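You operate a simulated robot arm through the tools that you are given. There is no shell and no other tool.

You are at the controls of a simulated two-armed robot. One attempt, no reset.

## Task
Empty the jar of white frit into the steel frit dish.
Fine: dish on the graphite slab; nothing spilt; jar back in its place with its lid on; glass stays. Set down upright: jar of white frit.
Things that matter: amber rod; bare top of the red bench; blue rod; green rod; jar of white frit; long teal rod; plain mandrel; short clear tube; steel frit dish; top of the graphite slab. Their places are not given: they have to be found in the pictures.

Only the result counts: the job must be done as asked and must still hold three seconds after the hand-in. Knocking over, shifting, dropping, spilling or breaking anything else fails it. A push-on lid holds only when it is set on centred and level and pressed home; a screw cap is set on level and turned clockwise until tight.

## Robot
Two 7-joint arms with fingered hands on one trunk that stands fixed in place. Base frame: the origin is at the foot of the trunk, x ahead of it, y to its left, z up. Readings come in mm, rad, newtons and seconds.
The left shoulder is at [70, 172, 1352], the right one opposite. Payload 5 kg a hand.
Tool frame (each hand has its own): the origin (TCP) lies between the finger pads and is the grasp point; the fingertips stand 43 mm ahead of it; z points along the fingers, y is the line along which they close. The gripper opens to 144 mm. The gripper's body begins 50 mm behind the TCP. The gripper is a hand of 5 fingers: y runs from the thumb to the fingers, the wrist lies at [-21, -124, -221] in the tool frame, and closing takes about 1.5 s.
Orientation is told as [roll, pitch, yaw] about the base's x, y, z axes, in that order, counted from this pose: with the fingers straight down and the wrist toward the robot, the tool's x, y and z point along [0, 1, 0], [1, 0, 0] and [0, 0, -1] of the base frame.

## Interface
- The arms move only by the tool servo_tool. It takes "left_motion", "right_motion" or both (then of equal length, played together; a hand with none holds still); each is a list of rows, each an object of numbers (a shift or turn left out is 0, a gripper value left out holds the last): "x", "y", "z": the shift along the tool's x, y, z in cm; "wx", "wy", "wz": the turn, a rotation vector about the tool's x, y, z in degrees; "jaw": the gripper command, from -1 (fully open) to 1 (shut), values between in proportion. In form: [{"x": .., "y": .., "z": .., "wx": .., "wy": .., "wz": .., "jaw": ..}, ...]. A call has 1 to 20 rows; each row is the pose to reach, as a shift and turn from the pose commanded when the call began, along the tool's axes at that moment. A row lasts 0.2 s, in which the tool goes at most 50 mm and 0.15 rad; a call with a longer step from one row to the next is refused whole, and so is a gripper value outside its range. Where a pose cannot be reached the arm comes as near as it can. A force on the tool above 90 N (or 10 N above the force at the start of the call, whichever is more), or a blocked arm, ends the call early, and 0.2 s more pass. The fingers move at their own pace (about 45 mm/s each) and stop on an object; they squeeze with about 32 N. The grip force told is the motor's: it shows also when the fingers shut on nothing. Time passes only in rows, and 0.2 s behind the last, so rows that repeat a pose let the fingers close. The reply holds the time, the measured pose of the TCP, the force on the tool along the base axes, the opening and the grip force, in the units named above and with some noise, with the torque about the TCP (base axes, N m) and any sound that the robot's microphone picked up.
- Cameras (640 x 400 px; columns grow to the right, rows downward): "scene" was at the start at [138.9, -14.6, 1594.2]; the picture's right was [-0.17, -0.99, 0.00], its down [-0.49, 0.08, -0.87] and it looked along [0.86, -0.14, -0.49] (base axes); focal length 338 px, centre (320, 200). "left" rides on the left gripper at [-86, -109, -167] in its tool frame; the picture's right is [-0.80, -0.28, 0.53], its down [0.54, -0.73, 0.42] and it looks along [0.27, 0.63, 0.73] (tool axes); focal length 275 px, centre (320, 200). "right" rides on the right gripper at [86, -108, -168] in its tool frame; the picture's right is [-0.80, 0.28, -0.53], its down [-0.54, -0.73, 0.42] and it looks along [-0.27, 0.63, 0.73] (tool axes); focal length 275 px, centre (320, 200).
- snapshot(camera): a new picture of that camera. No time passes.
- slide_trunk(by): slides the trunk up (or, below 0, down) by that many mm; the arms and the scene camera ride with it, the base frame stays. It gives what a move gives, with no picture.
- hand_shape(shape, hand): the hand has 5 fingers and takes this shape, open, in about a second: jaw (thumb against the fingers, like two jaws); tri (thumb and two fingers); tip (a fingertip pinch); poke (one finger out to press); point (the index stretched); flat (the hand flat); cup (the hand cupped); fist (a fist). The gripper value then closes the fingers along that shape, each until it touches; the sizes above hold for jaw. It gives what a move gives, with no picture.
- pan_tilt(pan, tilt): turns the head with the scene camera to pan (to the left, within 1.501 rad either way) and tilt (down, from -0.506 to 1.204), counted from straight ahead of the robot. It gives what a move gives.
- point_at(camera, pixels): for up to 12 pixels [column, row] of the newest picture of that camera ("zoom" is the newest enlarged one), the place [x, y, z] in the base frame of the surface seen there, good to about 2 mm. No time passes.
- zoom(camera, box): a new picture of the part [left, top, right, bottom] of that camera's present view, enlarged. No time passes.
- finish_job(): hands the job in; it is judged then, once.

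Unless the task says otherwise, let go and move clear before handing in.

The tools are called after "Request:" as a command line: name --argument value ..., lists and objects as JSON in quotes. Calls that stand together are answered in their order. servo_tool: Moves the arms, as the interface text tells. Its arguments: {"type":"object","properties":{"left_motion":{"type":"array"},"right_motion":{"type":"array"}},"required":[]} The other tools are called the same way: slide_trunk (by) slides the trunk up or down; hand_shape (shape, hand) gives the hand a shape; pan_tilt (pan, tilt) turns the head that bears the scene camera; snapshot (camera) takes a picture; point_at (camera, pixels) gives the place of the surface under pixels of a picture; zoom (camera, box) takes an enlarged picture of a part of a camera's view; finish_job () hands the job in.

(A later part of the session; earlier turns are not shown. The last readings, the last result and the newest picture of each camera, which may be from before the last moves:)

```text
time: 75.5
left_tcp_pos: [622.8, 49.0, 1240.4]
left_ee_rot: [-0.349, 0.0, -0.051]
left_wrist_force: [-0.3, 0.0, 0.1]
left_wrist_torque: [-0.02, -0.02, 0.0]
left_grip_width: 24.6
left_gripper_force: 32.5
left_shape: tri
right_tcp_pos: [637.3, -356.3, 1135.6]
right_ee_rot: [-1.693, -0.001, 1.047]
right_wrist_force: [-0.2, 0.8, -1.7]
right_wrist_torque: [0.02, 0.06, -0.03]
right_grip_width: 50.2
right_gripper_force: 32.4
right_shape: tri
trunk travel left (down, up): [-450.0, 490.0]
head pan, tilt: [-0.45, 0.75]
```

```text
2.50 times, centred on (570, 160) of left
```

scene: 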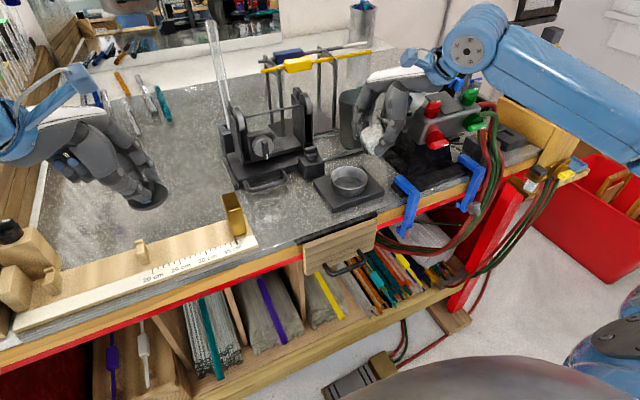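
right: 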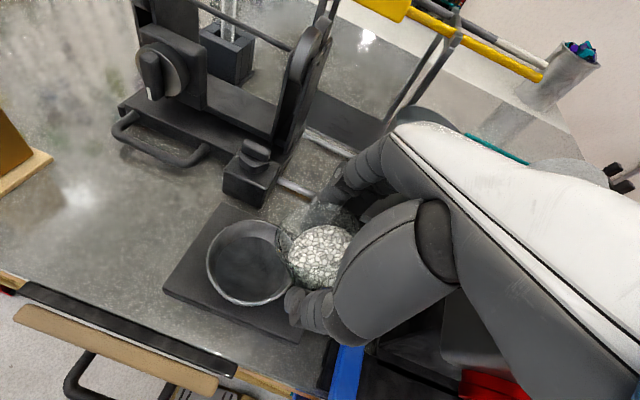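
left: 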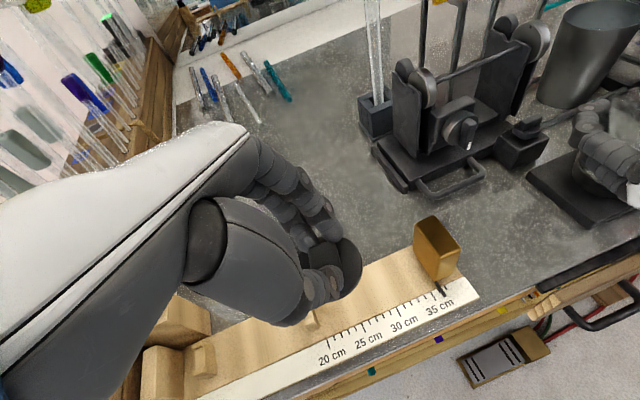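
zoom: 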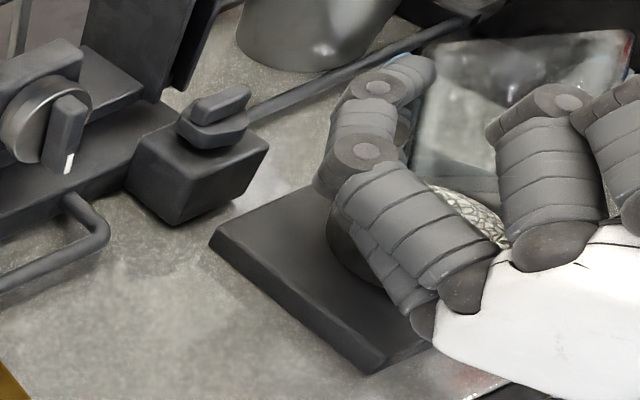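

The jar is clear and the dish holds a dome of frit. I'll raise the empty jar straight up 60 mm, still tipped, before unwinding.

Request:
servo_tool --right_motion '[{"x": -0.5, "z": 0.06}, {"x": -1.5, "z": 0.18}, {"x": -3.0, "z": 0.37}, {"x": -4.5, "z": 0.55}, {"x": -5.96, "z": 0.73}, {"x": -5.96, "z": 0.73}]'

Request:
snapshot --camera "scene"

Request:
zoom --camera "left" --box '[500, 60, 640, 240]'

```text
time: 77.0
left_tcp_pos: [621.7, 48.0, 1241.2]
left_ee_rot: [-0.349, 0.001, -0.053]
left_wrist_force: [0.0, 0.0, 0.6]
left_wrist_torque: [0.01, 0.01, -0.01]
left_grip_width: 24.7
left_gripper_force: 32.0
left_shape: tri
right_tcp_pos: [635.6, -357.0, 1197.5]
right_ee_rot: [-1.693, -0.001, 1.047]
right_wrist_force: [-0.9, -0.1, -1.5]
right_wrist_torque: [0.0, 0.04, -0.02]
right_grip_width: 49.7
right_gripper_force: 31.7
right_shape: tri
trunk travel left (down, up): [-450.0, 490.0]
head pan, tilt: [-0.45, 0.75]
```

```text
taken
```

scene: 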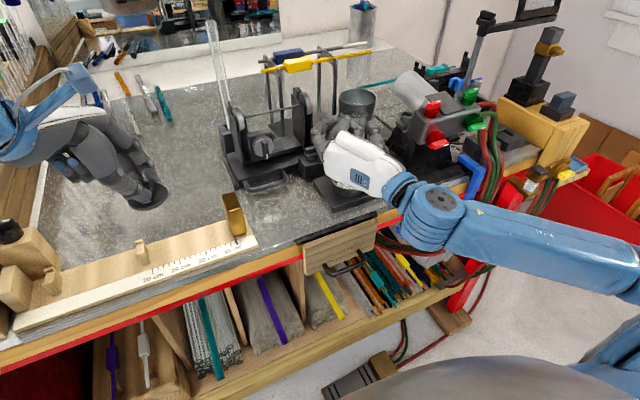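

```text
2.22 times, centred on (570, 150) of left
```

zoom: 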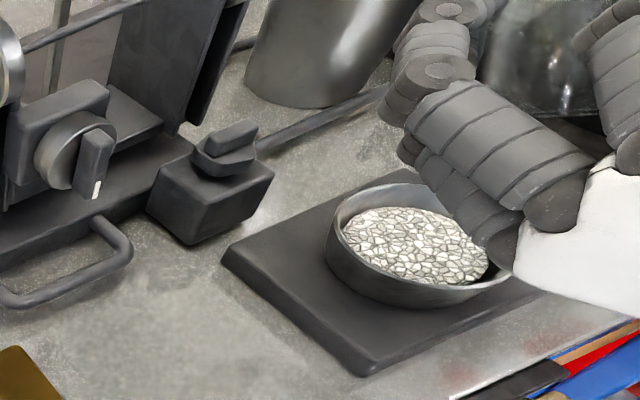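

The dish holds all the frit below its rim, and the slab and bench around it are clean. Now I unwind the hand, first back to roll -45°, yaw 30° at this height.

Request:
servo_tool --right_motion '[{"x": -0.1, "y": 0.31, "z": 0.03, "wx": 3.67, "wy": 6.35, "wz": 1.26}, {"x": -0.2, "y": 0.62, "z": 0.05, "wx": 7.33, "wy": 12.69, "wz": 2.53}, {"x": -0.29, "y": 0.93, "z": 0.08, "wx": 11.0, "wy": 19.04, "wz": 3.79}, {"x": -0.39, "y": 1.25, "z": 0.11, "wx": 14.67, "wy": 25.39, "wz": 5.05}, {"x": -0.49, "y": 1.56, "z": 0.14, "wx": 18.34, "wy": 31.73, "wz": 6.31}, {"x": -0.59, "y": 1.87, "z": 0.16, "wx": 22.0, "wy": 38.08, "wz": 7.58}, {"x": -0.68, "y": 2.18, "z": 0.19, "wx": 25.67, "wy": 44.42, "wz": 8.84}, {"x": -0.78, "y": 2.49, "z": 0.22, "wx": 29.34, "wy": 50.77, "wz": 10.1}, {"x": -0.78, "y": 2.49, "z": 0.22, "wx": 29.34, "wy": 50.77, "wz": 10.1}]'

Request:
snapshot --camera "scene"

```text
time: 79.0
left_tcp_pos: [621.6, 48.4, 1242.6]
left_ee_rot: [-0.348, -0.002, -0.053]
left_wrist_force: [-0.3, -0.1, -0.7]
left_wrist_torque: [-0.01, -0.01, -0.01]
left_grip_width: 24.7
left_gripper_force: 32.1
left_shape: tri
right_tcp_pos: [648.8, -336.0, 1204.1]
right_ee_rot: [-0.782, 0.0, 0.524]
right_wrist_force: [-0.3, 0.3, -1.4]
right_wrist_torque: [0.08, 0.05, -0.01]
right_grip_width: 50.0
right_gripper_force: 32.2
right_shape: tri
right hand out of reach, approached as far as the arm can: row 3
trunk travel left (down, up): [-450.0, 490.0]
head pan, tilt: [-0.45, 0.75]
```

```text
taken
```

scene: 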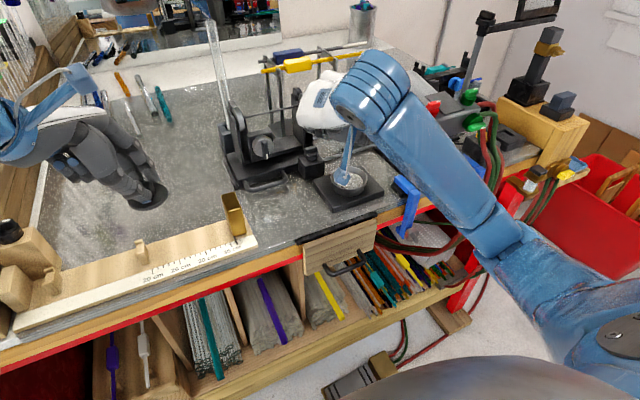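

The unwind is on track (roll -0.782, yaw 0.524). Now I rotate the jar back upright while carrying it left to above its place at (621.8,-170.5,1190).

Request:
servo_tool --right_motion '[{"x": 1.01, "y": 0.48, "z": -0.83, "wy": 7.31, "wz": 2.77}, {"x": 2.02, "y": 0.96, "z": -1.67, "wy": 14.63, "wz": 5.54}, {"x": 3.03, "y": 1.45, "z": -2.5, "wy": 21.94, "wz": 8.31}, {"x": 4.04, "y": 1.93, "z": -3.34, "wy": 29.25, "wz": 11.08}, {"x": 5.05, "y": 2.41, "z": -4.17, "wy": 36.57, "wz": 13.85}, {"x": 6.07, "y": 2.89, "z": -5.0, "wy": 43.88, "wz": 16.63}, {"x": 7.08, "y": 3.37, "z": -5.84, "wy": 51.19, "wz": 19.4}, {"x": 8.09, "y": 3.85, "z": -6.67, "wy": 58.51, "wz": 22.17}, {"x": 9.1, "y": 4.34, "z": -7.51, "wy": 65.82, "wz": 24.94}, {"x": 10.11, "y": 4.82, "z": -8.34, "wy": 73.13, "wz": 27.71}, {"x": 11.12, "y": 5.3, "z": -9.18, "wy": 80.45, "wz": 30.48}, {"x": 12.13, "y": 5.78, "z": -10.01, "wy": 87.76, "wz": 33.25}, {"x": 12.13, "y": 5.78, "z": -10.01, "wy": 87.76, "wz": 33.25}]'

Request:
snapshot --camera "scene"

Request:
snapshot --camera "right"

Request:
zoom --camera "scene" --box '[220, 110, 420, 240]'

```text
time: 81.8
left_tcp_pos: [622.6, 48.3, 1241.3]
left_ee_rot: [-0.349, 0.001, -0.053]
left_wrist_force: [0.6, -0.3, -0.3]
left_wrist_torque: [0.01, 0.02, -0.01]
left_grip_width: 24.6
left_gripper_force: 31.8
left_shape: tri
right_tcp_pos: [622.9, -170.5, 1189.6]
right_ee_rot: [0.788, 0.002, -0.001]
right_wrist_force: [0.2, -0.3, -1.7]
right_wrist_torque: [0.01, 0.02, -0.02]
right_grip_width: 49.7
right_gripper_force: 31.9
right_shape: tri
trunk travel left (down, up): [-450.0, 490.0]
head pan, tilt: [-0.45, 0.75]
```

```text
taken
```

scene: 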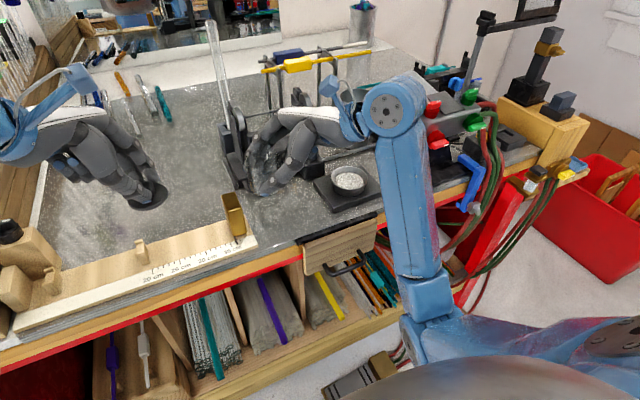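

```text
taken
```

right: 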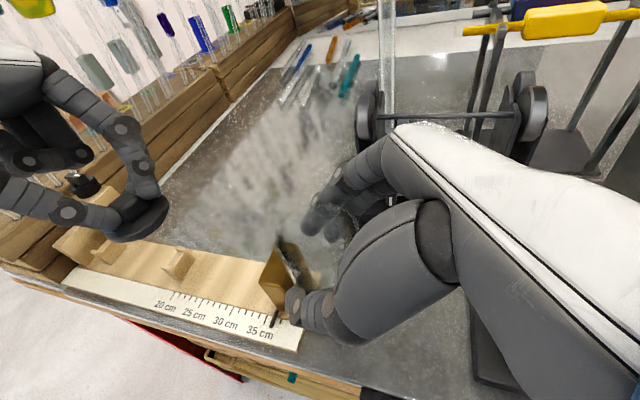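

```text
3.08 times, centred on (320, 175) of scene
```

zoom: 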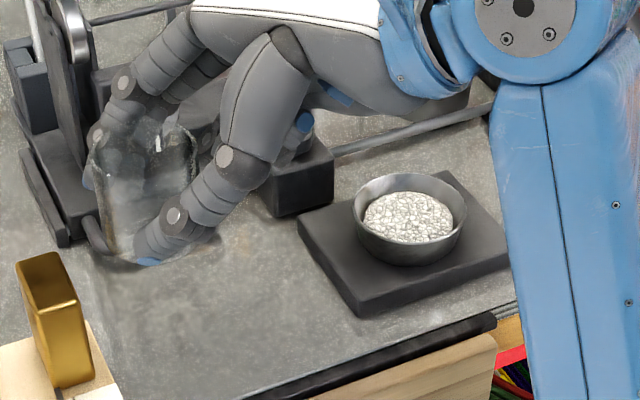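

The jar is empty, upright and above its place, and the dish is still neat. The right elbow has dropped low this time, so I'll check how close that forearm is to the bench front before going down.

Request:
point_at --camera "scene" --pixels '[[385, 105], [395, 150], [405, 200], [412, 240], [420, 270], [430, 300], [470, 340], [380, 180], [383, 205], [370, 110], [340, 245], [470, 215]]'

```text
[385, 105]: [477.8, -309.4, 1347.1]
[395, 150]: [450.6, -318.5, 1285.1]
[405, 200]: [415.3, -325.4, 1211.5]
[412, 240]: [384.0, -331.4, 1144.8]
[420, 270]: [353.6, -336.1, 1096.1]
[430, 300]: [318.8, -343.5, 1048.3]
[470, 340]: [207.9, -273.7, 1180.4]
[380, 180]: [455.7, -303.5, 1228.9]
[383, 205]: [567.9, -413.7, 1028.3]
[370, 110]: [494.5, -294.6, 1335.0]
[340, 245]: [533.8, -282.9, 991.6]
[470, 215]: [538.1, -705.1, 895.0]
```

The forearm runs from (485,-310,1340) back to (319,-343,1048), well in front of the bench, so lowering is safe. I'll lower the jar to about 6 mm above the bench, shifting it 2 mm to cancel the slip at the first grip.

Request:
servo_tool --right_motion '[{"x": -1.0, "y": 0.05, "z": 1.05}, {"x": -2.5, "y": 0.1, "z": 2.6}, {"x": -4.2, "y": 0.15, "z": 4.35}, {"x": -5.8, "y": 0.15, "z": 6.0}, {"x": -6.9, "y": 0.15, "z": 7.1}, {"x": -7.54, "y": 0.15, "z": 7.74}, {"x": -7.54, "y": 0.15, "z": 7.74}]'

Request:
zoom --camera "scene" --box '[220, 150, 330, 240]'

Request:
zoom --camera "right" --box '[240, 160, 400, 320]'

```text
time: 83.3
left_tcp_pos: [622.1, 48.7, 1240.7]
left_ee_rot: [-0.348, 0.0, -0.054]
left_wrist_force: [0.6, 0.8, -0.9]
left_wrist_torque: [0.01, 0.01, 0.0]
left_grip_width: 24.6
left_gripper_force: 31.5
left_shape: tri
right_tcp_pos: [624.2, -169.8, 1081.2]
right_ee_rot: [0.786, 0.0, -0.001]
right_wrist_force: [0.6, 0.3, -2.3]
right_wrist_torque: [-0.04, 0.0, -0.01]
right_grip_width: 49.7
right_gripper_force: 31.9
right_shape: tri
trunk travel left (down, up): [-450.0, 490.0]
head pan, tilt: [-0.45, 0.75]
```

```text
4.44 times, centred on (275, 195) of scene
```

zoom: 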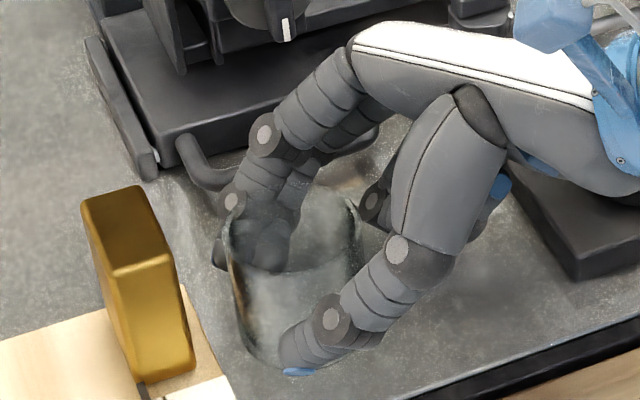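

```text
2.50 times, centred on (320, 240) of right
```

zoom: 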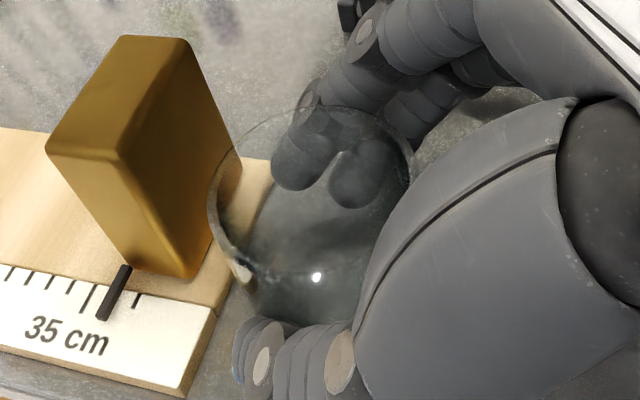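

The jar is empty and hovers a few millimetres above its place. I'll lower it in small steps until the bench takes it.

Request:
servo_tool --right_motion '[{"x": -0.14, "z": 0.14}, {"x": -0.28, "z": 0.28}, {"x": -0.28, "z": 0.28}]'

```text
time: 84.2
left_tcp_pos: [622.6, 48.8, 1241.2]
left_ee_rot: [-0.348, -0.001, -0.053]
left_wrist_force: [0.1, 0.3, -0.6]
left_wrist_torque: [0.01, -0.01, 0.0]
left_grip_width: 24.7
left_gripper_force: 31.7
left_shape: tri
right_tcp_pos: [624.3, -171.0, 1077.4]
right_ee_rot: [0.786, 0.002, 0.0]
right_wrist_force: [0.2, -0.4, -0.7]
right_wrist_torque: [-0.01, -0.03, 0.0]
right_grip_width: 50.0
right_gripper_force: 32.8
right_shape: tri
trunk travel left (down, up): [-450.0, 490.0]
head pan, tilt: [-0.45, 0.75]
```

Request:
servo_tool --right_motion '[{"x": -0.07, "z": 0.07}, {"x": -0.07, "z": 0.07}]'

```text
time: 84.8
left_tcp_pos: [621.9, 49.0, 1240.7]
left_ee_rot: [-0.349, -0.003, -0.052]
left_wrist_force: [0.1, -1.2, 0.5]
left_wrist_torque: [-0.01, 0.02, 0.01]
left_grip_width: 24.7
left_gripper_force: 32.3
left_shape: tri
right_tcp_pos: [624.0, -170.9, 1077.5]
right_ee_rot: [0.786, -0.001, -0.001]
right_wrist_force: [0.2, 0.1, -0.5]
right_wrist_torque: [-0.04, -0.02, -0.04]
right_grip_width: 49.9
right_gripper_force: 31.9
right_shape: tri
trunk travel left (down, up): [-450.0, 490.0]
head pan, tilt: [-0.45, 0.75]
```

Request:
servo_tool --right_motion '[{"x": -0.07, "z": 0.07}, {"x": -0.07, "z": 0.07}]'

```text
time: 85.3
left_tcp_pos: [622.1, 47.7, 1241.8]
left_ee_rot: [-0.349, -0.001, -0.052]
left_wrist_force: [-0.1, -0.1, -0.3]
left_wrist_torque: [0.0, -0.01, 0.02]
left_grip_width: 24.8
left_gripper_force: 32.2
left_shape: tri
right_tcp_pos: [623.2, -169.6, 1076.3]
right_ee_rot: [0.786, 0.0, 0.0]
right_wrist_force: [0.0, -0.4, 4.6]
right_wrist_torque: [0.08, -0.07, 0.04]
right_grip_width: 49.7
right_gripper_force: 32.1
right_shape: tri
trunk travel left (down, up): [-450.0, 490.0]
head pan, tilt: [-0.45, 0.75]
```

The bench bears the jar now (4.6 N up) and it stands at its place, still held by the right hand. I'll bring the lid back along its reversed path, shifted 2 mm like the jar, stopping about 34 mm above the seat.

Request:
servo_tool --left_motion '[{"x": -1.9, "y": 0.1, "z": 0.69}, {"x": -5.6, "y": 0.4, "z": 2.05}, {"x": -9.4, "y": 0.7, "z": 3.42}, {"x": -13.1, "y": 0.95, "z": 4.78}, {"x": -16.8, "y": 1.15, "z": 6.12}, {"x": -18.74, "y": 1.26, "z": 6.82}, {"x": -18.06, "y": 1.26, "z": 8.7}, {"x": -17.37, "y": 1.26, "z": 10.58}, {"x": -16.68, "y": 1.26, "z": 12.46}, {"x": -16.68, "y": 1.26, "z": 12.46}]'

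Request:
pan_tilt --pan -0.25 --tilt 0.8

Request:
zoom --camera "right" --box '[220, 130, 400, 310]'

Request:
zoom --camera "scene" --box '[280, 130, 390, 230]'

Request:
zoom --camera "left" --box '[240, 160, 460, 360]'

```text
time: 87.5
left_tcp_pos: [623.3, -151.7, 1182.1]
left_ee_rot: [-0.349, -0.002, -0.052]
left_wrist_force: [0.9, -0.9, -0.3]
left_wrist_torque: [0.01, 0.01, 0.0]
left_grip_width: 24.5
left_gripper_force: 32.0
left_shape: tri
right_tcp_pos: [624.7, -169.4, 1075.9]
right_ee_rot: [0.785, 0.0, 0.0]
right_wrist_force: [1.0, 0.9, 6.5]
right_wrist_torque: [0.19, -0.13, 0.04]
right_grip_width: 50.4
right_gripper_force: 32.3
right_shape: tri
trunk travel left (down, up): [-450.0, 490.0]
head pan, tilt: [-0.45, 0.75]
```

```text
time: 88.3
left_tcp_pos: [623.6, -151.3, 1180.9]
left_ee_rot: [-0.35, -0.002, -0.053]
left_wrist_force: [0.5, -0.8, -0.2]
left_wrist_torque: [0.01, 0.03, -0.01]
left_grip_width: 24.5
left_gripper_force: 32.0
left_shape: tri
right_tcp_pos: [624.8, -169.9, 1076.6]
right_ee_rot: [0.785, -0.001, -0.001]
right_wrist_force: [0.2, 1.0, 6.3]
right_wrist_torque: [0.15, -0.1, 0.04]
right_grip_width: 50.5
right_gripper_force: 31.6
right_shape: tri
trunk travel left (down, up): [-450.0, 490.0]
head pan, tilt: [-0.25, 0.799]
```

```text
2.22 times, centred on (310, 220) of right
```

zoom: 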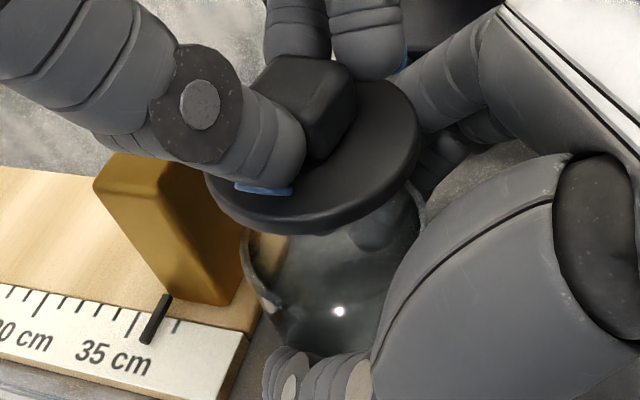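

```text
4.00 times, centred on (335, 180) of scene
```

zoom: 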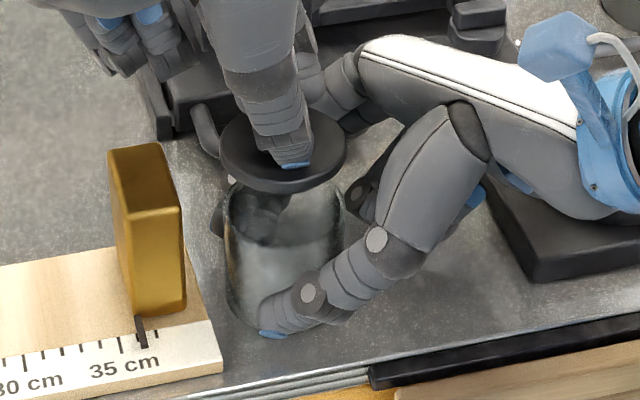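

```text
2.00 times, centred on (350, 260) of left
```

zoom: 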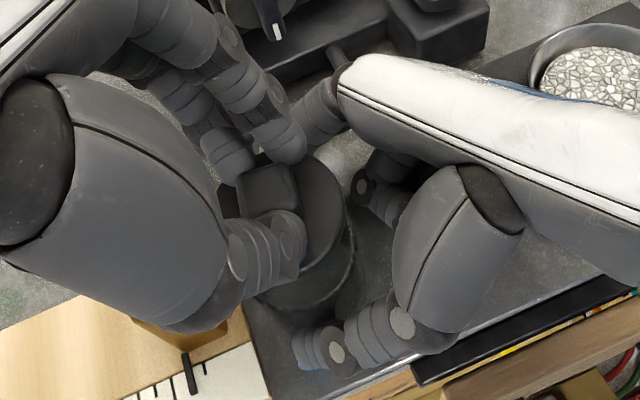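

The lid hangs level above the open jar. I'll measure the lid's edge and the glass rim to check they are concentric before lowering.

Request:
point_at --camera "left" --pixels '[[413, 265], [405, 285], [390, 300]]'

Request:
zoom --camera "scene" --box '[280, 130, 390, 230]'

Request:
point_at --camera "zoom" --pixels '[[222, 145], [344, 140], [345, 150], [300, 190], [270, 188], [320, 115], [229, 195], [341, 200], [285, 225], [250, 215], [320, 215], [230, 230]]'

Request:
zoom --camera "right" --box '[260, 150, 360, 270]'

Request:
point_at --camera "zoom" --pixels '[[130, 160], [420, 120], [430, 180], [300, 300], [180, 270], [400, 240], [190, 330], [175, 300], [470, 220], [430, 260], [300, 330], [210, 380]]'

```text
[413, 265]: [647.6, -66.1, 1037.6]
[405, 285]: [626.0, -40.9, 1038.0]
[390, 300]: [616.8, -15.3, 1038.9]
```

```text
4.00 times, centred on (335, 180) of scene
```

zoom: 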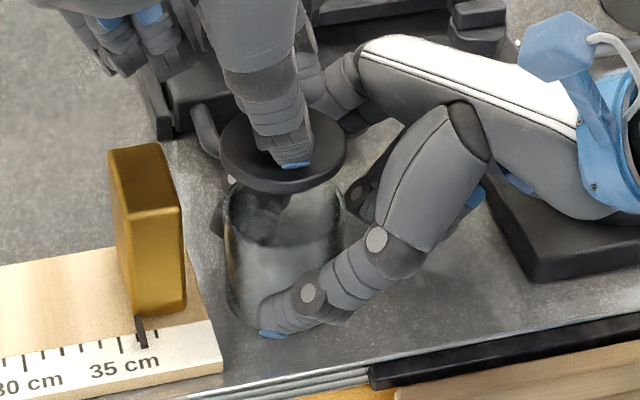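

```text
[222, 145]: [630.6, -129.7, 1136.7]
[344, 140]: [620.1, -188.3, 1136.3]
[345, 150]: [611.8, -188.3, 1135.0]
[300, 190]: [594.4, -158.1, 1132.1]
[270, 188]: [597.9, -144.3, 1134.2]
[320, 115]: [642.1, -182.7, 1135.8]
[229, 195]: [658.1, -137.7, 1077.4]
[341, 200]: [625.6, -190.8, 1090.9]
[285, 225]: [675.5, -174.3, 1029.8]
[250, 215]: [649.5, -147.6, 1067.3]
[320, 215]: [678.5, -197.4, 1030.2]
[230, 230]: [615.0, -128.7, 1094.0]
```

```text
3.33 times, centred on (310, 210) of right
```

zoom: 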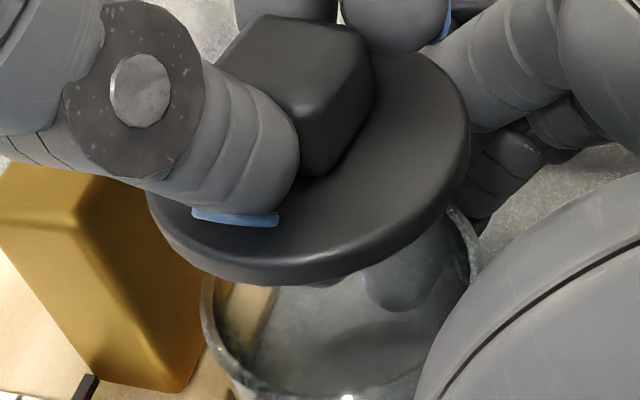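

```text
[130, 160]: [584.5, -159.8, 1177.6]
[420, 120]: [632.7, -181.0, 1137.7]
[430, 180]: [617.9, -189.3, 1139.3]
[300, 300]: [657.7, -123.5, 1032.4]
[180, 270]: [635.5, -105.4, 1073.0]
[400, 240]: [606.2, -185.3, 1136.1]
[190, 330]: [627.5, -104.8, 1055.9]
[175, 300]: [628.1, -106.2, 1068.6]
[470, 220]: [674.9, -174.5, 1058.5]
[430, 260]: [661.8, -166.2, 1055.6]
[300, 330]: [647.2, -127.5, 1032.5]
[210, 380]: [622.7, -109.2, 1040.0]
```

The lid circle is centred near (623,-159.5) and the glass rim near (622,-160), so they are concentric within a millimetre or so. I'll lower the lid slowly to a few millimetres above the seat.

Request:
servo_tool --left_motion '[{"x": 0.17, "z": 0.47}, {"x": 0.34, "z": 0.94}, {"x": 0.51, "z": 1.41}, {"x": 0.68, "z": 1.88}, {"x": 0.82, "z": 2.26}, {"x": 0.92, "z": 2.54}, {"x": 0.92, "z": 2.54}]'

Request:
zoom --camera "right" --box '[250, 170, 370, 290]'

Request:
zoom --camera "scene" --box '[295, 150, 365, 220]'

```text
time: 89.9
left_tcp_pos: [622.8, -150.3, 1154.5]
left_ee_rot: [-0.348, -0.002, -0.053]
left_wrist_force: [0.0, 0.3, 0.8]
left_wrist_torque: [0.02, -0.05, -0.01]
left_grip_width: 24.4
left_gripper_force: 32.2
left_shape: tri
right_tcp_pos: [624.1, -169.4, 1076.4]
right_ee_rot: [0.785, -0.001, 0.0]
right_wrist_force: [0.6, 1.2, 6.0]
right_wrist_torque: [0.12, -0.12, 0.0]
right_grip_width: 50.5
right_gripper_force: 32.0
right_shape: tri
trunk travel left (down, up): [-450.0, 490.0]
head pan, tilt: [-0.25, 0.799]
```

```text
3.33 times, centred on (310, 230) of right
```

zoom: 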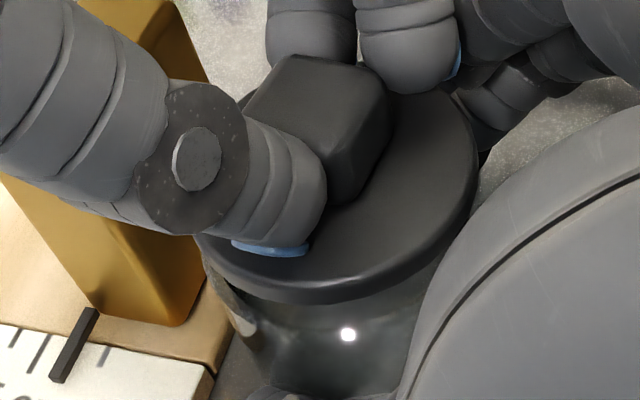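

```text
5.71 times, centred on (330, 185) of scene
```

zoom: 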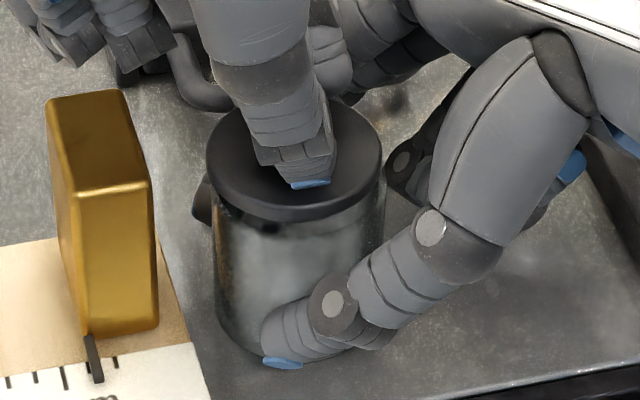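

The lid looks level, but perhaps 1–2 mm left of the jar's axis (lid centre column ≈294 against glass ≈299). I'll zoom further to measure this.

Request:
zoom --camera "scene" --box '[318, 165, 346, 200]'

Request:
zoom --camera "scene" --box '[342, 165, 370, 200]'

Request:
zoom --camera "right" --box '[280, 230, 350, 290]'

```text
11.43 times, centred on (332, 182) of scene
```

zoom: 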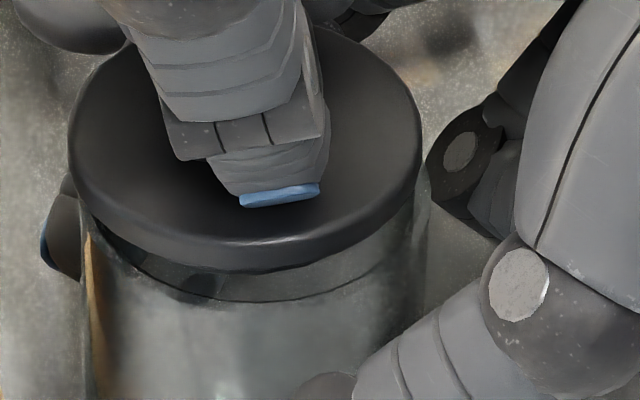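

```text
11.43 times, centred on (356, 182) of scene
```

zoom: 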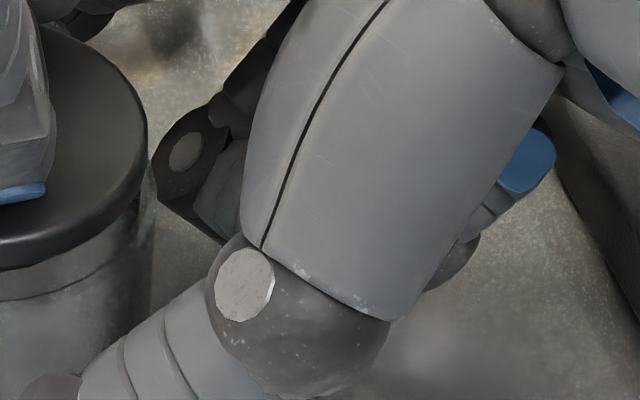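

```text
6.67 times, centred on (315, 260) of right
```

zoom: 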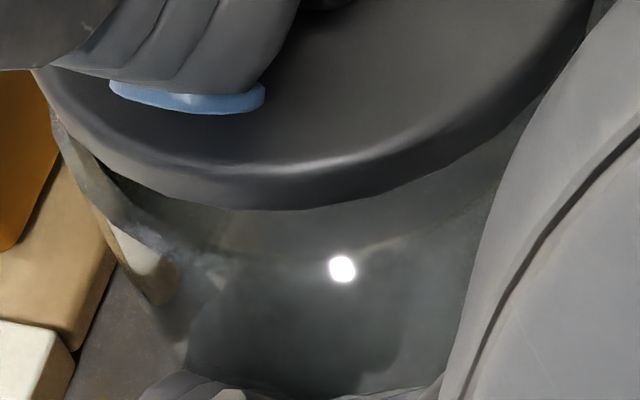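

The lid may sit 2–3 mm off the jar's axis because the grips had been straining sideways against each other. I'll raise it 25 mm and carefully measure both circles again.

Request:
servo_tool --left_motion '[{"x": -0.3, "z": -0.82}, {"x": -0.86, "z": -2.35}, {"x": -0.86, "z": -2.35}]'

Request:
zoom --camera "right" --box '[255, 160, 375, 280]'

Request:
zoom --camera "scene" --box '[304, 158, 354, 208]'

```text
time: 90.7
left_tcp_pos: [622.4, -150.8, 1180.3]
left_ee_rot: [-0.349, -0.002, -0.054]
left_wrist_force: [0.0, -0.7, -0.4]
left_wrist_torque: [-0.01, 0.0, -0.02]
left_grip_width: 24.8
left_gripper_force: 31.7
left_shape: tri
right_tcp_pos: [623.9, -169.4, 1076.5]
right_ee_rot: [0.785, 0.0, -0.002]
right_wrist_force: [0.0, -0.7, 6.2]
right_wrist_torque: [0.12, -0.06, 0.03]
right_grip_width: 50.2
right_gripper_force: 31.9
right_shape: tri
trunk travel left (down, up): [-450.0, 490.0]
head pan, tilt: [-0.25, 0.799]
```

```text
3.33 times, centred on (315, 220) of right
```

zoom: 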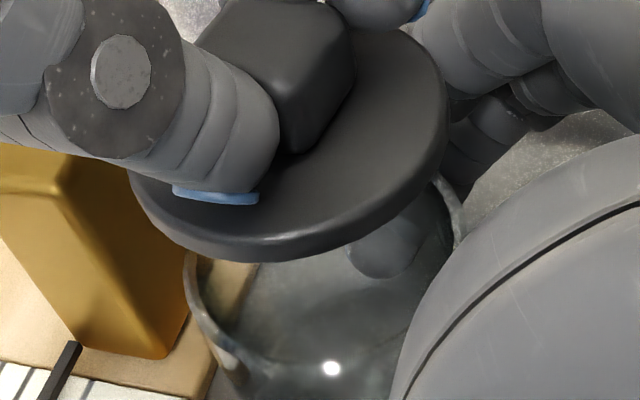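

```text
8.00 times, centred on (329, 183) of scene
```

zoom: 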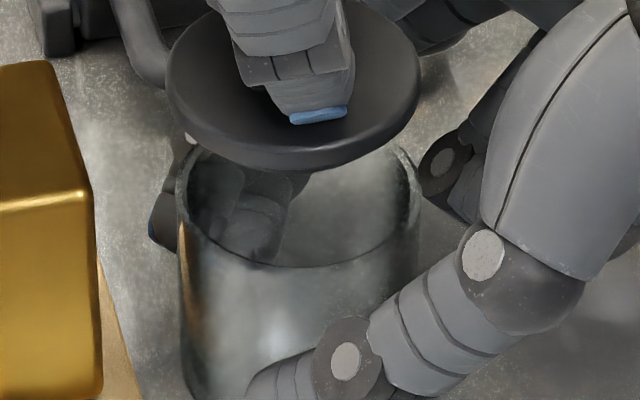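

Request:
point_at --camera "zoom" --pixels '[[178, 185], [180, 195], [420, 180], [418, 195], [295, 266], [295, 270], [240, 258], [350, 257], [400, 228], [195, 232], [410, 150], [190, 160]]'

Request:
point_at --camera "scene" --pixels '[[311, 181], [341, 181], [326, 191]]'

Request:
zoom --camera "right" --box '[265, 225, 365, 285]'

Request:
point_at --camera "zoom" --pixels '[[60, 90], [70, 150], [110, 210], [130, 260], [200, 300], [240, 320], [90, 180], [560, 60], [590, 120], [575, 150], [160, 290], [300, 250]]'

```text
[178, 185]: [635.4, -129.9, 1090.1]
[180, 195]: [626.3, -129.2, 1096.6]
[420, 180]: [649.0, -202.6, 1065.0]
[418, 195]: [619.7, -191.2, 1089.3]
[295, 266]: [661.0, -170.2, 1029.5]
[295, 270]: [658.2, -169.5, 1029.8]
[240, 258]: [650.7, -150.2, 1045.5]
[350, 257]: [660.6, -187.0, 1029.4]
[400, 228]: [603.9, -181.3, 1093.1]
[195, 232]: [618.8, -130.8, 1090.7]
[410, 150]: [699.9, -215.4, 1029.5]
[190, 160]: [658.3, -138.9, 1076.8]
```

```text
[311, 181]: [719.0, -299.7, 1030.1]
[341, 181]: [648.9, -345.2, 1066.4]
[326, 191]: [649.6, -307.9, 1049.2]
```

```text
6.40 times, centred on (315, 255) of right
```

zoom: 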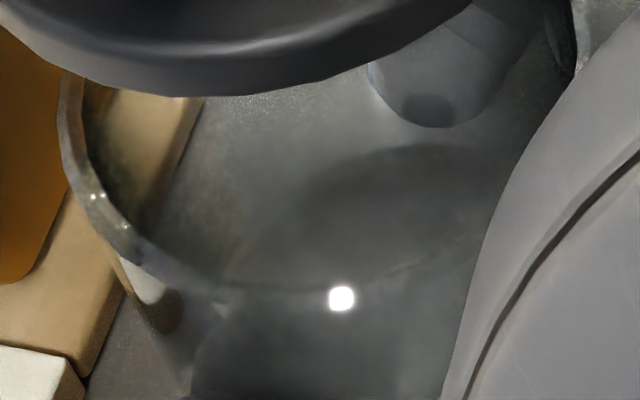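

```text
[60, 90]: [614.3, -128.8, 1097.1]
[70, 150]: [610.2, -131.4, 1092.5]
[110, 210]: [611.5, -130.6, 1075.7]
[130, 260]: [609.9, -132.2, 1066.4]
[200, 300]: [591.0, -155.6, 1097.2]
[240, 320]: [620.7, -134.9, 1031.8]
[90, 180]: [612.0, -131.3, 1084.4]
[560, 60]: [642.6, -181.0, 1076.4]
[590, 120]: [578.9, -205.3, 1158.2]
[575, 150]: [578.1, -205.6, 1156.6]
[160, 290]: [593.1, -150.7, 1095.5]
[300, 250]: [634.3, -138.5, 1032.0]
```

Several rim hits fit a circle centred at about (620.5,-159.2), while the lid's circle is at about (623.5,-159.5). So the lid is roughly 3 mm too far in x, and I'll shift the left hand by (-3,-0.3) mm and check again.

Request:
servo_tool --left_motion '[{"x": -0.02, "y": -0.15, "z": 0.01}, {"x": -0.043, "y": -0.3, "z": 0.016}, {"x": -0.043, "y": -0.3, "z": 0.016}]'

Request:
zoom --camera "scene" --box '[304, 158, 354, 208]'

Request:
point_at --camera "zoom" --pixels '[[168, 80], [418, 80], [200, 125], [290, 160], [380, 130], [410, 110], [180, 195], [182, 205], [416, 200], [405, 222], [388, 240], [205, 240]]'

Request:
zoom --camera "right" --box '[255, 160, 375, 280]'

Request:
point_at --camera "zoom" --pixels '[[133, 190], [150, 220], [220, 250], [290, 255], [370, 225], [430, 170], [447, 120], [435, 70], [188, 275], [195, 310], [225, 365], [250, 385]]'

```text
time: 91.5
left_tcp_pos: [618.8, -151.3, 1179.4]
left_ee_rot: [-0.351, -0.003, -0.052]
left_wrist_force: [0.2, -0.3, -0.2]
left_wrist_torque: [0.01, -0.05, -0.01]
left_grip_width: 24.6
left_gripper_force: 32.2
left_shape: tri
right_tcp_pos: [623.7, -168.9, 1075.8]
right_ee_rot: [0.784, 0.0, -0.002]
right_wrist_force: [0.8, 0.5, 6.1]
right_wrist_torque: [0.14, -0.08, 0.04]
right_grip_width: 50.3
right_gripper_force: 32.0
right_shape: tri
trunk travel left (down, up): [-450.0, 490.0]
head pan, tilt: [-0.25, 0.799]
```

```text
8.00 times, centred on (329, 183) of scene
```

zoom: 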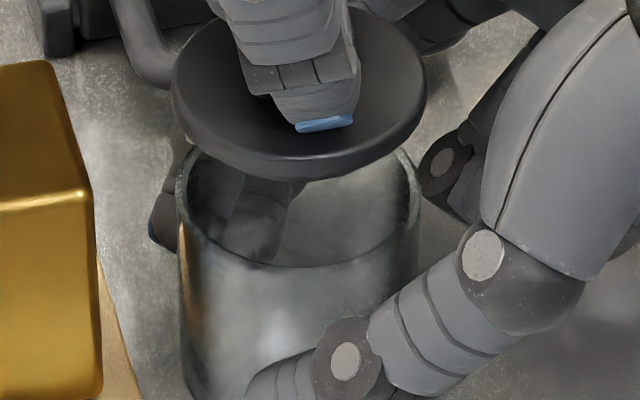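

```text
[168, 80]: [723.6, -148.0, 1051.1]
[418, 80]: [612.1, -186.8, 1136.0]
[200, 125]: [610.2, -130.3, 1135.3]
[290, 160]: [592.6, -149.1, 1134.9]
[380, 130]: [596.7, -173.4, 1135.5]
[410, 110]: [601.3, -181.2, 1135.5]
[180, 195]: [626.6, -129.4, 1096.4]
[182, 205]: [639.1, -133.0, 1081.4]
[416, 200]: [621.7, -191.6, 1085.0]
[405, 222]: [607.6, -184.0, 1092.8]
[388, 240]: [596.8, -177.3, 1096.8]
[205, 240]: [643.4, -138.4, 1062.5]
```

```text
3.33 times, centred on (315, 220) of right
```

zoom: 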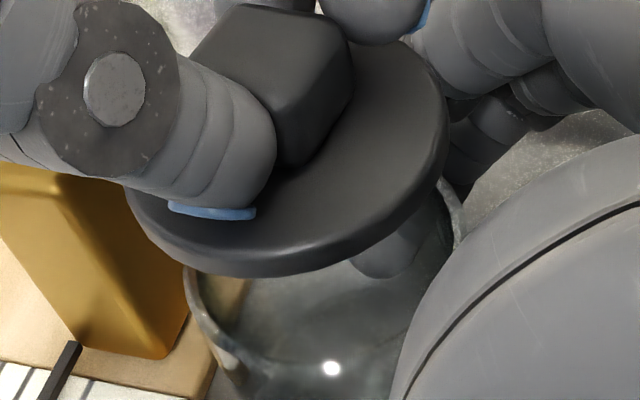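

```text
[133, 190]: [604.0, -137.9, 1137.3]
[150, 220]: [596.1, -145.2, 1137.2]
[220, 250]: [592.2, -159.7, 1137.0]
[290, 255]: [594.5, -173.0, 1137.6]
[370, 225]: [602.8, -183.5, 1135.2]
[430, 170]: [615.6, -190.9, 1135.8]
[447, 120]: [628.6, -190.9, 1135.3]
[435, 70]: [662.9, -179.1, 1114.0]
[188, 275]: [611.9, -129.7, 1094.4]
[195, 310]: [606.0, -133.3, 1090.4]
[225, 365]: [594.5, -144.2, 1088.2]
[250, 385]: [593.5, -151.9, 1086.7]
```

After the shift the lid and rim columns agree in the scene view (lid 171–427, rim 178–421), and their depths agree within about half a millimetre. I'll make a last 0.5 mm trim and lower the lid to about 4 mm above the seat.

Request:
servo_tool --left_motion '[{"x": -0.026, "y": 0.04, "z": 0.01}, {"x": 0.26, "y": 0.04, "z": 0.79}, {"x": 0.55, "y": 0.04, "z": 1.58}, {"x": 0.83, "y": 0.04, "z": 2.36}, {"x": 0.93, "y": 0.04, "z": 2.64}, {"x": 0.93, "y": 0.04, "z": 2.64}]'

Request:
zoom --camera "scene" --box '[304, 158, 354, 208]'

Request:
zoom --camera "right" --box '[255, 180, 375, 300]'

```text
time: 92.9
left_tcp_pos: [619.7, -150.7, 1152.9]
left_ee_rot: [-0.35, 0.0, -0.053]
left_wrist_force: [0.1, -0.3, 0.2]
left_wrist_torque: [-0.02, 0.0, 0.0]
left_grip_width: 24.7
left_gripper_force: 32.5
left_shape: tri
right_tcp_pos: [623.1, -169.5, 1075.4]
right_ee_rot: [0.787, -0.001, 0.0]
right_wrist_force: [0.3, 0.3, 6.8]
right_wrist_torque: [0.14, -0.06, 0.02]
right_grip_width: 50.1
right_gripper_force: 32.0
right_shape: tri
trunk travel left (down, up): [-450.0, 490.0]
head pan, tilt: [-0.25, 0.799]
```

```text
8.00 times, centred on (329, 183) of scene
```

zoom: 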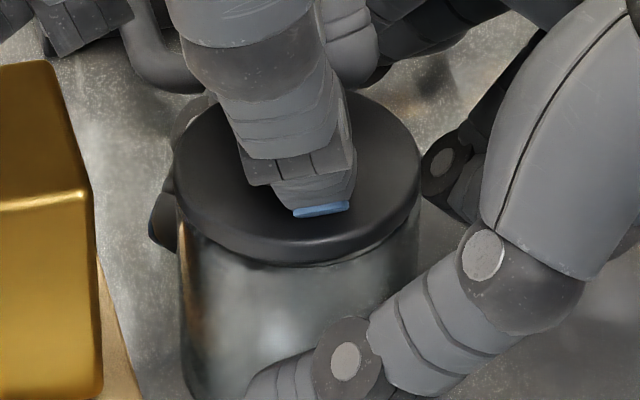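

```text
3.33 times, centred on (315, 240) of right
```

zoom: 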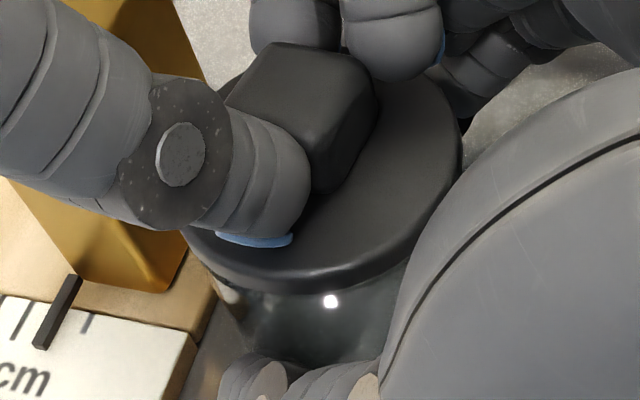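

The lid now covers the glass evenly (lid 174–421, glass 178–421) just above its seat. I'll lower it 3 mm and watch the contact forces.

Request:
servo_tool --left_motion '[{"x": 0.034, "z": 0.094}, {"x": 0.068, "z": 0.188}, {"x": 0.103, "z": 0.282}, {"x": 0.103, "z": 0.282}]'

```text
time: 93.9
left_tcp_pos: [619.8, -151.5, 1147.6]
left_ee_rot: [-0.349, -0.003, -0.053]
left_wrist_force: [0.7, 0.6, 0.1]
left_wrist_torque: [0.05, -0.03, -0.03]
left_grip_width: 24.4
left_gripper_force: 32.1
left_shape: tri
right_tcp_pos: [623.1, -170.5, 1075.4]
right_ee_rot: [0.786, -0.001, 0.0]
right_wrist_force: [0.2, 0.7, 6.2]
right_wrist_torque: [0.14, -0.1, -0.02]
right_grip_width: 50.0
right_gripper_force: 32.3
right_shape: tri
trunk travel left (down, up): [-450.0, 490.0]
head pan, tilt: [-0.25, 0.799]
```

There are no forces yet. I'll continue 1 mm at a time.

Request:
servo_tool --left_motion '[{"x": 0.034, "z": 0.094}, {"x": 0.034, "z": 0.094}]'

Request:
zoom --camera "scene" --box '[304, 158, 354, 208]'

```text
time: 94.5
left_tcp_pos: [619.4, -151.9, 1148.3]
left_ee_rot: [-0.347, -0.001, -0.051]
left_wrist_force: [-0.7, 0.1, 5.1]
left_wrist_torque: [-0.04, -0.06, 0.02]
left_grip_width: 24.4
left_gripper_force: 32.4
left_shape: tri
right_tcp_pos: [623.0, -169.8, 1075.9]
right_ee_rot: [0.786, 0.0, 0.0]
right_wrist_force: [1.8, -0.7, 4.6]
right_wrist_torque: [0.08, -0.09, -0.06]
right_grip_width: 50.3
right_gripper_force: 32.0
right_shape: tri
trunk travel left (down, up): [-450.0, 490.0]
head pan, tilt: [-0.25, 0.799]
```

```text
8.00 times, centred on (329, 183) of scene
```

zoom: 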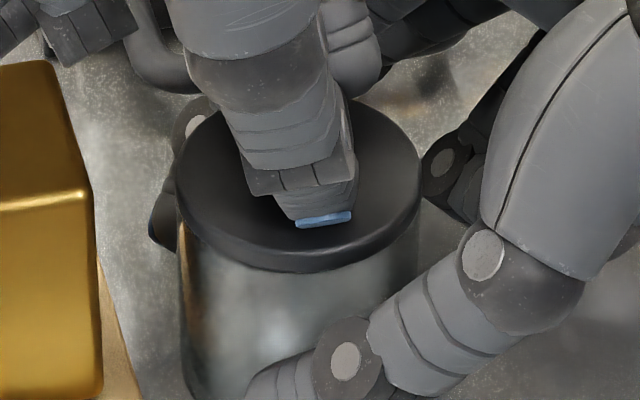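

Contact at 5 N, with the lid seated square on the rim. Now I press it home in small steps and listen for a click.

Request:
servo_tool --left_motion '[{"x": 0.034, "z": 0.094}, {"x": 0.068, "z": 0.188}, {"x": 0.068, "z": 0.188}]'

```text
time: 95.3
left_tcp_pos: [619.1, -151.6, 1146.5]
left_ee_rot: [-0.352, -0.003, -0.051]
left_wrist_force: [-1.0, -0.5, 18.4]
left_wrist_torque: [-0.16, -0.21, -0.06]
left_grip_width: 25.0
left_gripper_force: 32.1
left_shape: tri
right_tcp_pos: [623.4, -169.3, 1075.8]
right_ee_rot: [0.786, -0.001, 0.0]
right_wrist_force: [4.7, 0.3, 0.7]
right_wrist_torque: [0.01, -0.13, -0.1]
right_grip_width: 50.2
right_gripper_force: 31.7
right_shape: tri
trunk travel left (down, up): [-450.0, 490.0]
head pan, tilt: [-0.25, 0.799]
```

Now 18 N and no click yet. I'll press further in small steps.

Request:
servo_tool --left_motion '[{"x": 0.034, "z": 0.094}, {"x": 0.068, "z": 0.188}, {"x": 0.068, "z": 0.188}]'

Request:
zoom --camera "scene" --box '[304, 158, 354, 208]'

Request:
zoom --camera "right" --box '[255, 180, 375, 300]'

```text
time: 96.1
left_tcp_pos: [619.3, -151.6, 1146.9]
left_ee_rot: [-0.35, -0.004, -0.051]
left_wrist_force: [-1.6, -3.1, 35.7]
left_wrist_torque: [-0.41, -0.33, -0.13]
left_grip_width: 25.7
left_gripper_force: 32.0
left_shape: tri
right_tcp_pos: [622.5, -169.0, 1076.9]
right_ee_rot: [0.785, 0.0, 0.0]
right_wrist_force: [8.0, 1.3, -2.9]
right_wrist_torque: [-0.05, -0.19, -0.19]
right_grip_width: 50.2
right_gripper_force: 32.1
right_shape: tri
trunk travel left (down, up): [-450.0, 490.0]
head pan, tilt: [-0.25, 0.799]
```

```text
8.00 times, centred on (329, 183) of scene
```

zoom: 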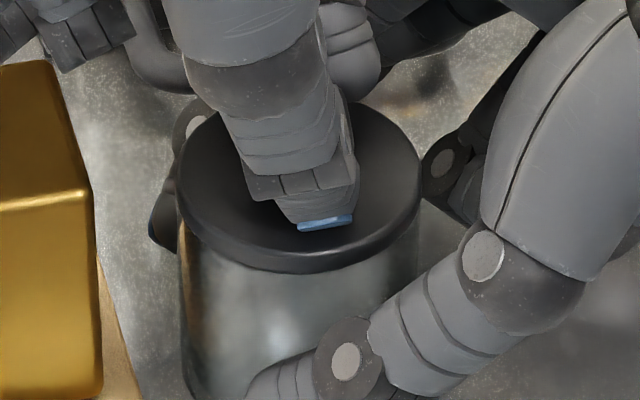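

```text
3.33 times, centred on (315, 240) of right
```

zoom: 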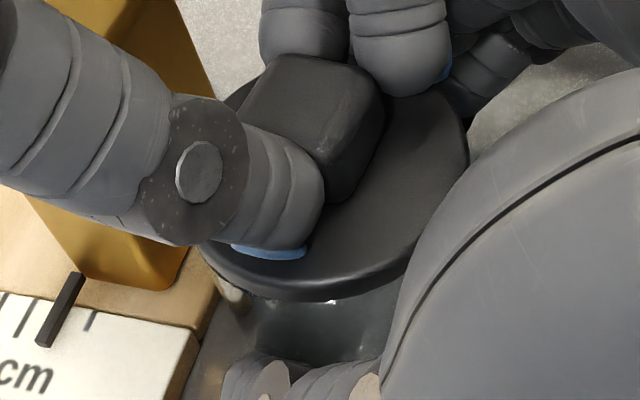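

I have 36 N on the lid and no sound yet. I'll measure the lid's height and level against the original seat (top ≈1103–1104).

Request:
point_at --camera "zoom" --pixels '[[350, 260], [420, 200], [440, 150], [220, 260], [280, 285], [370, 275], [455, 120], [340, 200], [330, 110], [300, 90], [380, 110], [400, 250]]'

Request:
zoom --camera "scene" --box '[304, 158, 354, 208]'

Request:
point_at --camera "zoom" --pixels '[[200, 170], [190, 200], [240, 240], [300, 250], [370, 240], [405, 210], [400, 150], [300, 262], [300, 268], [300, 275], [185, 230], [412, 230]]'

```text
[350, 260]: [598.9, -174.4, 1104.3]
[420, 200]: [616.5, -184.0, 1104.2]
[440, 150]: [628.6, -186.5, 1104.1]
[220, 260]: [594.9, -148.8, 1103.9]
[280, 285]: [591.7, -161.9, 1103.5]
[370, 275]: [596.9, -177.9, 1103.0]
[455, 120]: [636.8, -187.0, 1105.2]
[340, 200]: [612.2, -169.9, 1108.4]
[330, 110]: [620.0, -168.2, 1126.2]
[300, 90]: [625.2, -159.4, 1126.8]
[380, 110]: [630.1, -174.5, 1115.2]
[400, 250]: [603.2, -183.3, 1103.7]
```

```text
8.00 times, centred on (329, 183) of scene
```

zoom: 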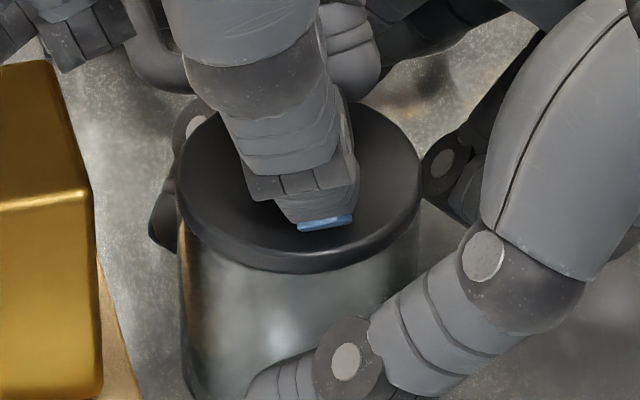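

```text
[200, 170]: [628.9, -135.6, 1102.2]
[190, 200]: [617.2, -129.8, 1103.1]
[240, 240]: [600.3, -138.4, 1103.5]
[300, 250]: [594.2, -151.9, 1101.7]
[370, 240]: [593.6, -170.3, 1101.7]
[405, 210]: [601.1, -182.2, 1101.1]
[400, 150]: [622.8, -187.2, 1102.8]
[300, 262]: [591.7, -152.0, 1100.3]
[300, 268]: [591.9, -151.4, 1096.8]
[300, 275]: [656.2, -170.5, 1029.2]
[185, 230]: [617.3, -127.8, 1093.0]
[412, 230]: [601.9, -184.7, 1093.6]
```

The lid is level at 1104 all around, the same height as the original seat. I'll press harder, up to about 60 N, to make sure it is home.

Request:
servo_tool --left_motion '[{"x": 0.034, "z": 0.094}, {"x": 0.068, "z": 0.188}, {"x": 0.085, "z": 0.235}, {"x": 0.085, "z": 0.235}]'

```text
time: 97.1
left_tcp_pos: [618.7, -152.0, 1146.1]
left_ee_rot: [-0.354, -0.006, -0.053]
left_wrist_force: [-3.4, 1.2, 54.9]
left_wrist_torque: [-0.29, -0.05, -0.14]
left_grip_width: 26.0
left_gripper_force: 32.1
left_shape: tri
right_tcp_pos: [622.2, -169.6, 1076.8]
right_ee_rot: [0.783, -0.001, -0.001]
right_wrist_force: [9.5, -1.5, -9.4]
right_wrist_torque: [-0.22, -0.12, -0.29]
right_grip_width: 50.0
right_gripper_force: 32.3
right_shape: tri
trunk travel left (down, up): [-450.0, 490.0]
head pan, tilt: [-0.25, 0.799]
```

At 55 N there is still no sound. I'll unload and then pull very gently to test whether the lid is holding.

Request:
servo_tool --left_motion '[{"x": -0.068, "z": -0.188}, {"x": -0.137, "z": -0.376}, {"x": -0.171, "z": -0.47}, {"x": -0.171, "z": -0.47}]'

```text
time: 98.1
left_tcp_pos: [618.9, -152.3, 1146.1]
left_ee_rot: [-0.349, -0.001, -0.051]
left_wrist_force: [3.6, -3.3, 28.7]
left_wrist_torque: [-0.36, -0.53, -0.04]
left_grip_width: 25.8
left_gripper_force: 31.9
left_shape: tri
right_tcp_pos: [622.0, -169.4, 1075.3]
right_ee_rot: [0.785, -0.002, 0.001]
right_wrist_force: [0.1, 0.7, -2.6]
right_wrist_torque: [-0.02, -0.06, -0.06]
right_grip_width: 50.0
right_gripper_force: 31.8
right_shape: tri
trunk travel left (down, up): [-450.0, 490.0]
head pan, tilt: [-0.25, 0.799]
```

Request:
servo_tool --left_motion '[{"x": -0.068, "z": -0.188}, {"x": -0.137, "z": -0.376}, {"x": -0.137, "z": -0.376}]'

```text
time: 98.9
left_tcp_pos: [617.8, -150.5, 1146.8]
left_ee_rot: [-0.345, 0.002, -0.052]
left_wrist_force: [1.8, -3.0, 1.7]
left_wrist_torque: [-0.09, -0.16, 0.02]
left_grip_width: 24.8
left_gripper_force: 32.0
left_shape: tri
right_tcp_pos: [622.2, -169.0, 1075.9]
right_ee_rot: [0.786, 0.001, -0.001]
right_wrist_force: [-2.8, 1.3, 4.2]
right_wrist_torque: [0.11, 0.01, 0.08]
right_grip_width: 50.0
right_gripper_force: 31.9
right_shape: tri
trunk travel left (down, up): [-450.0, 490.0]
head pan, tilt: [-0.25, 0.799]
```

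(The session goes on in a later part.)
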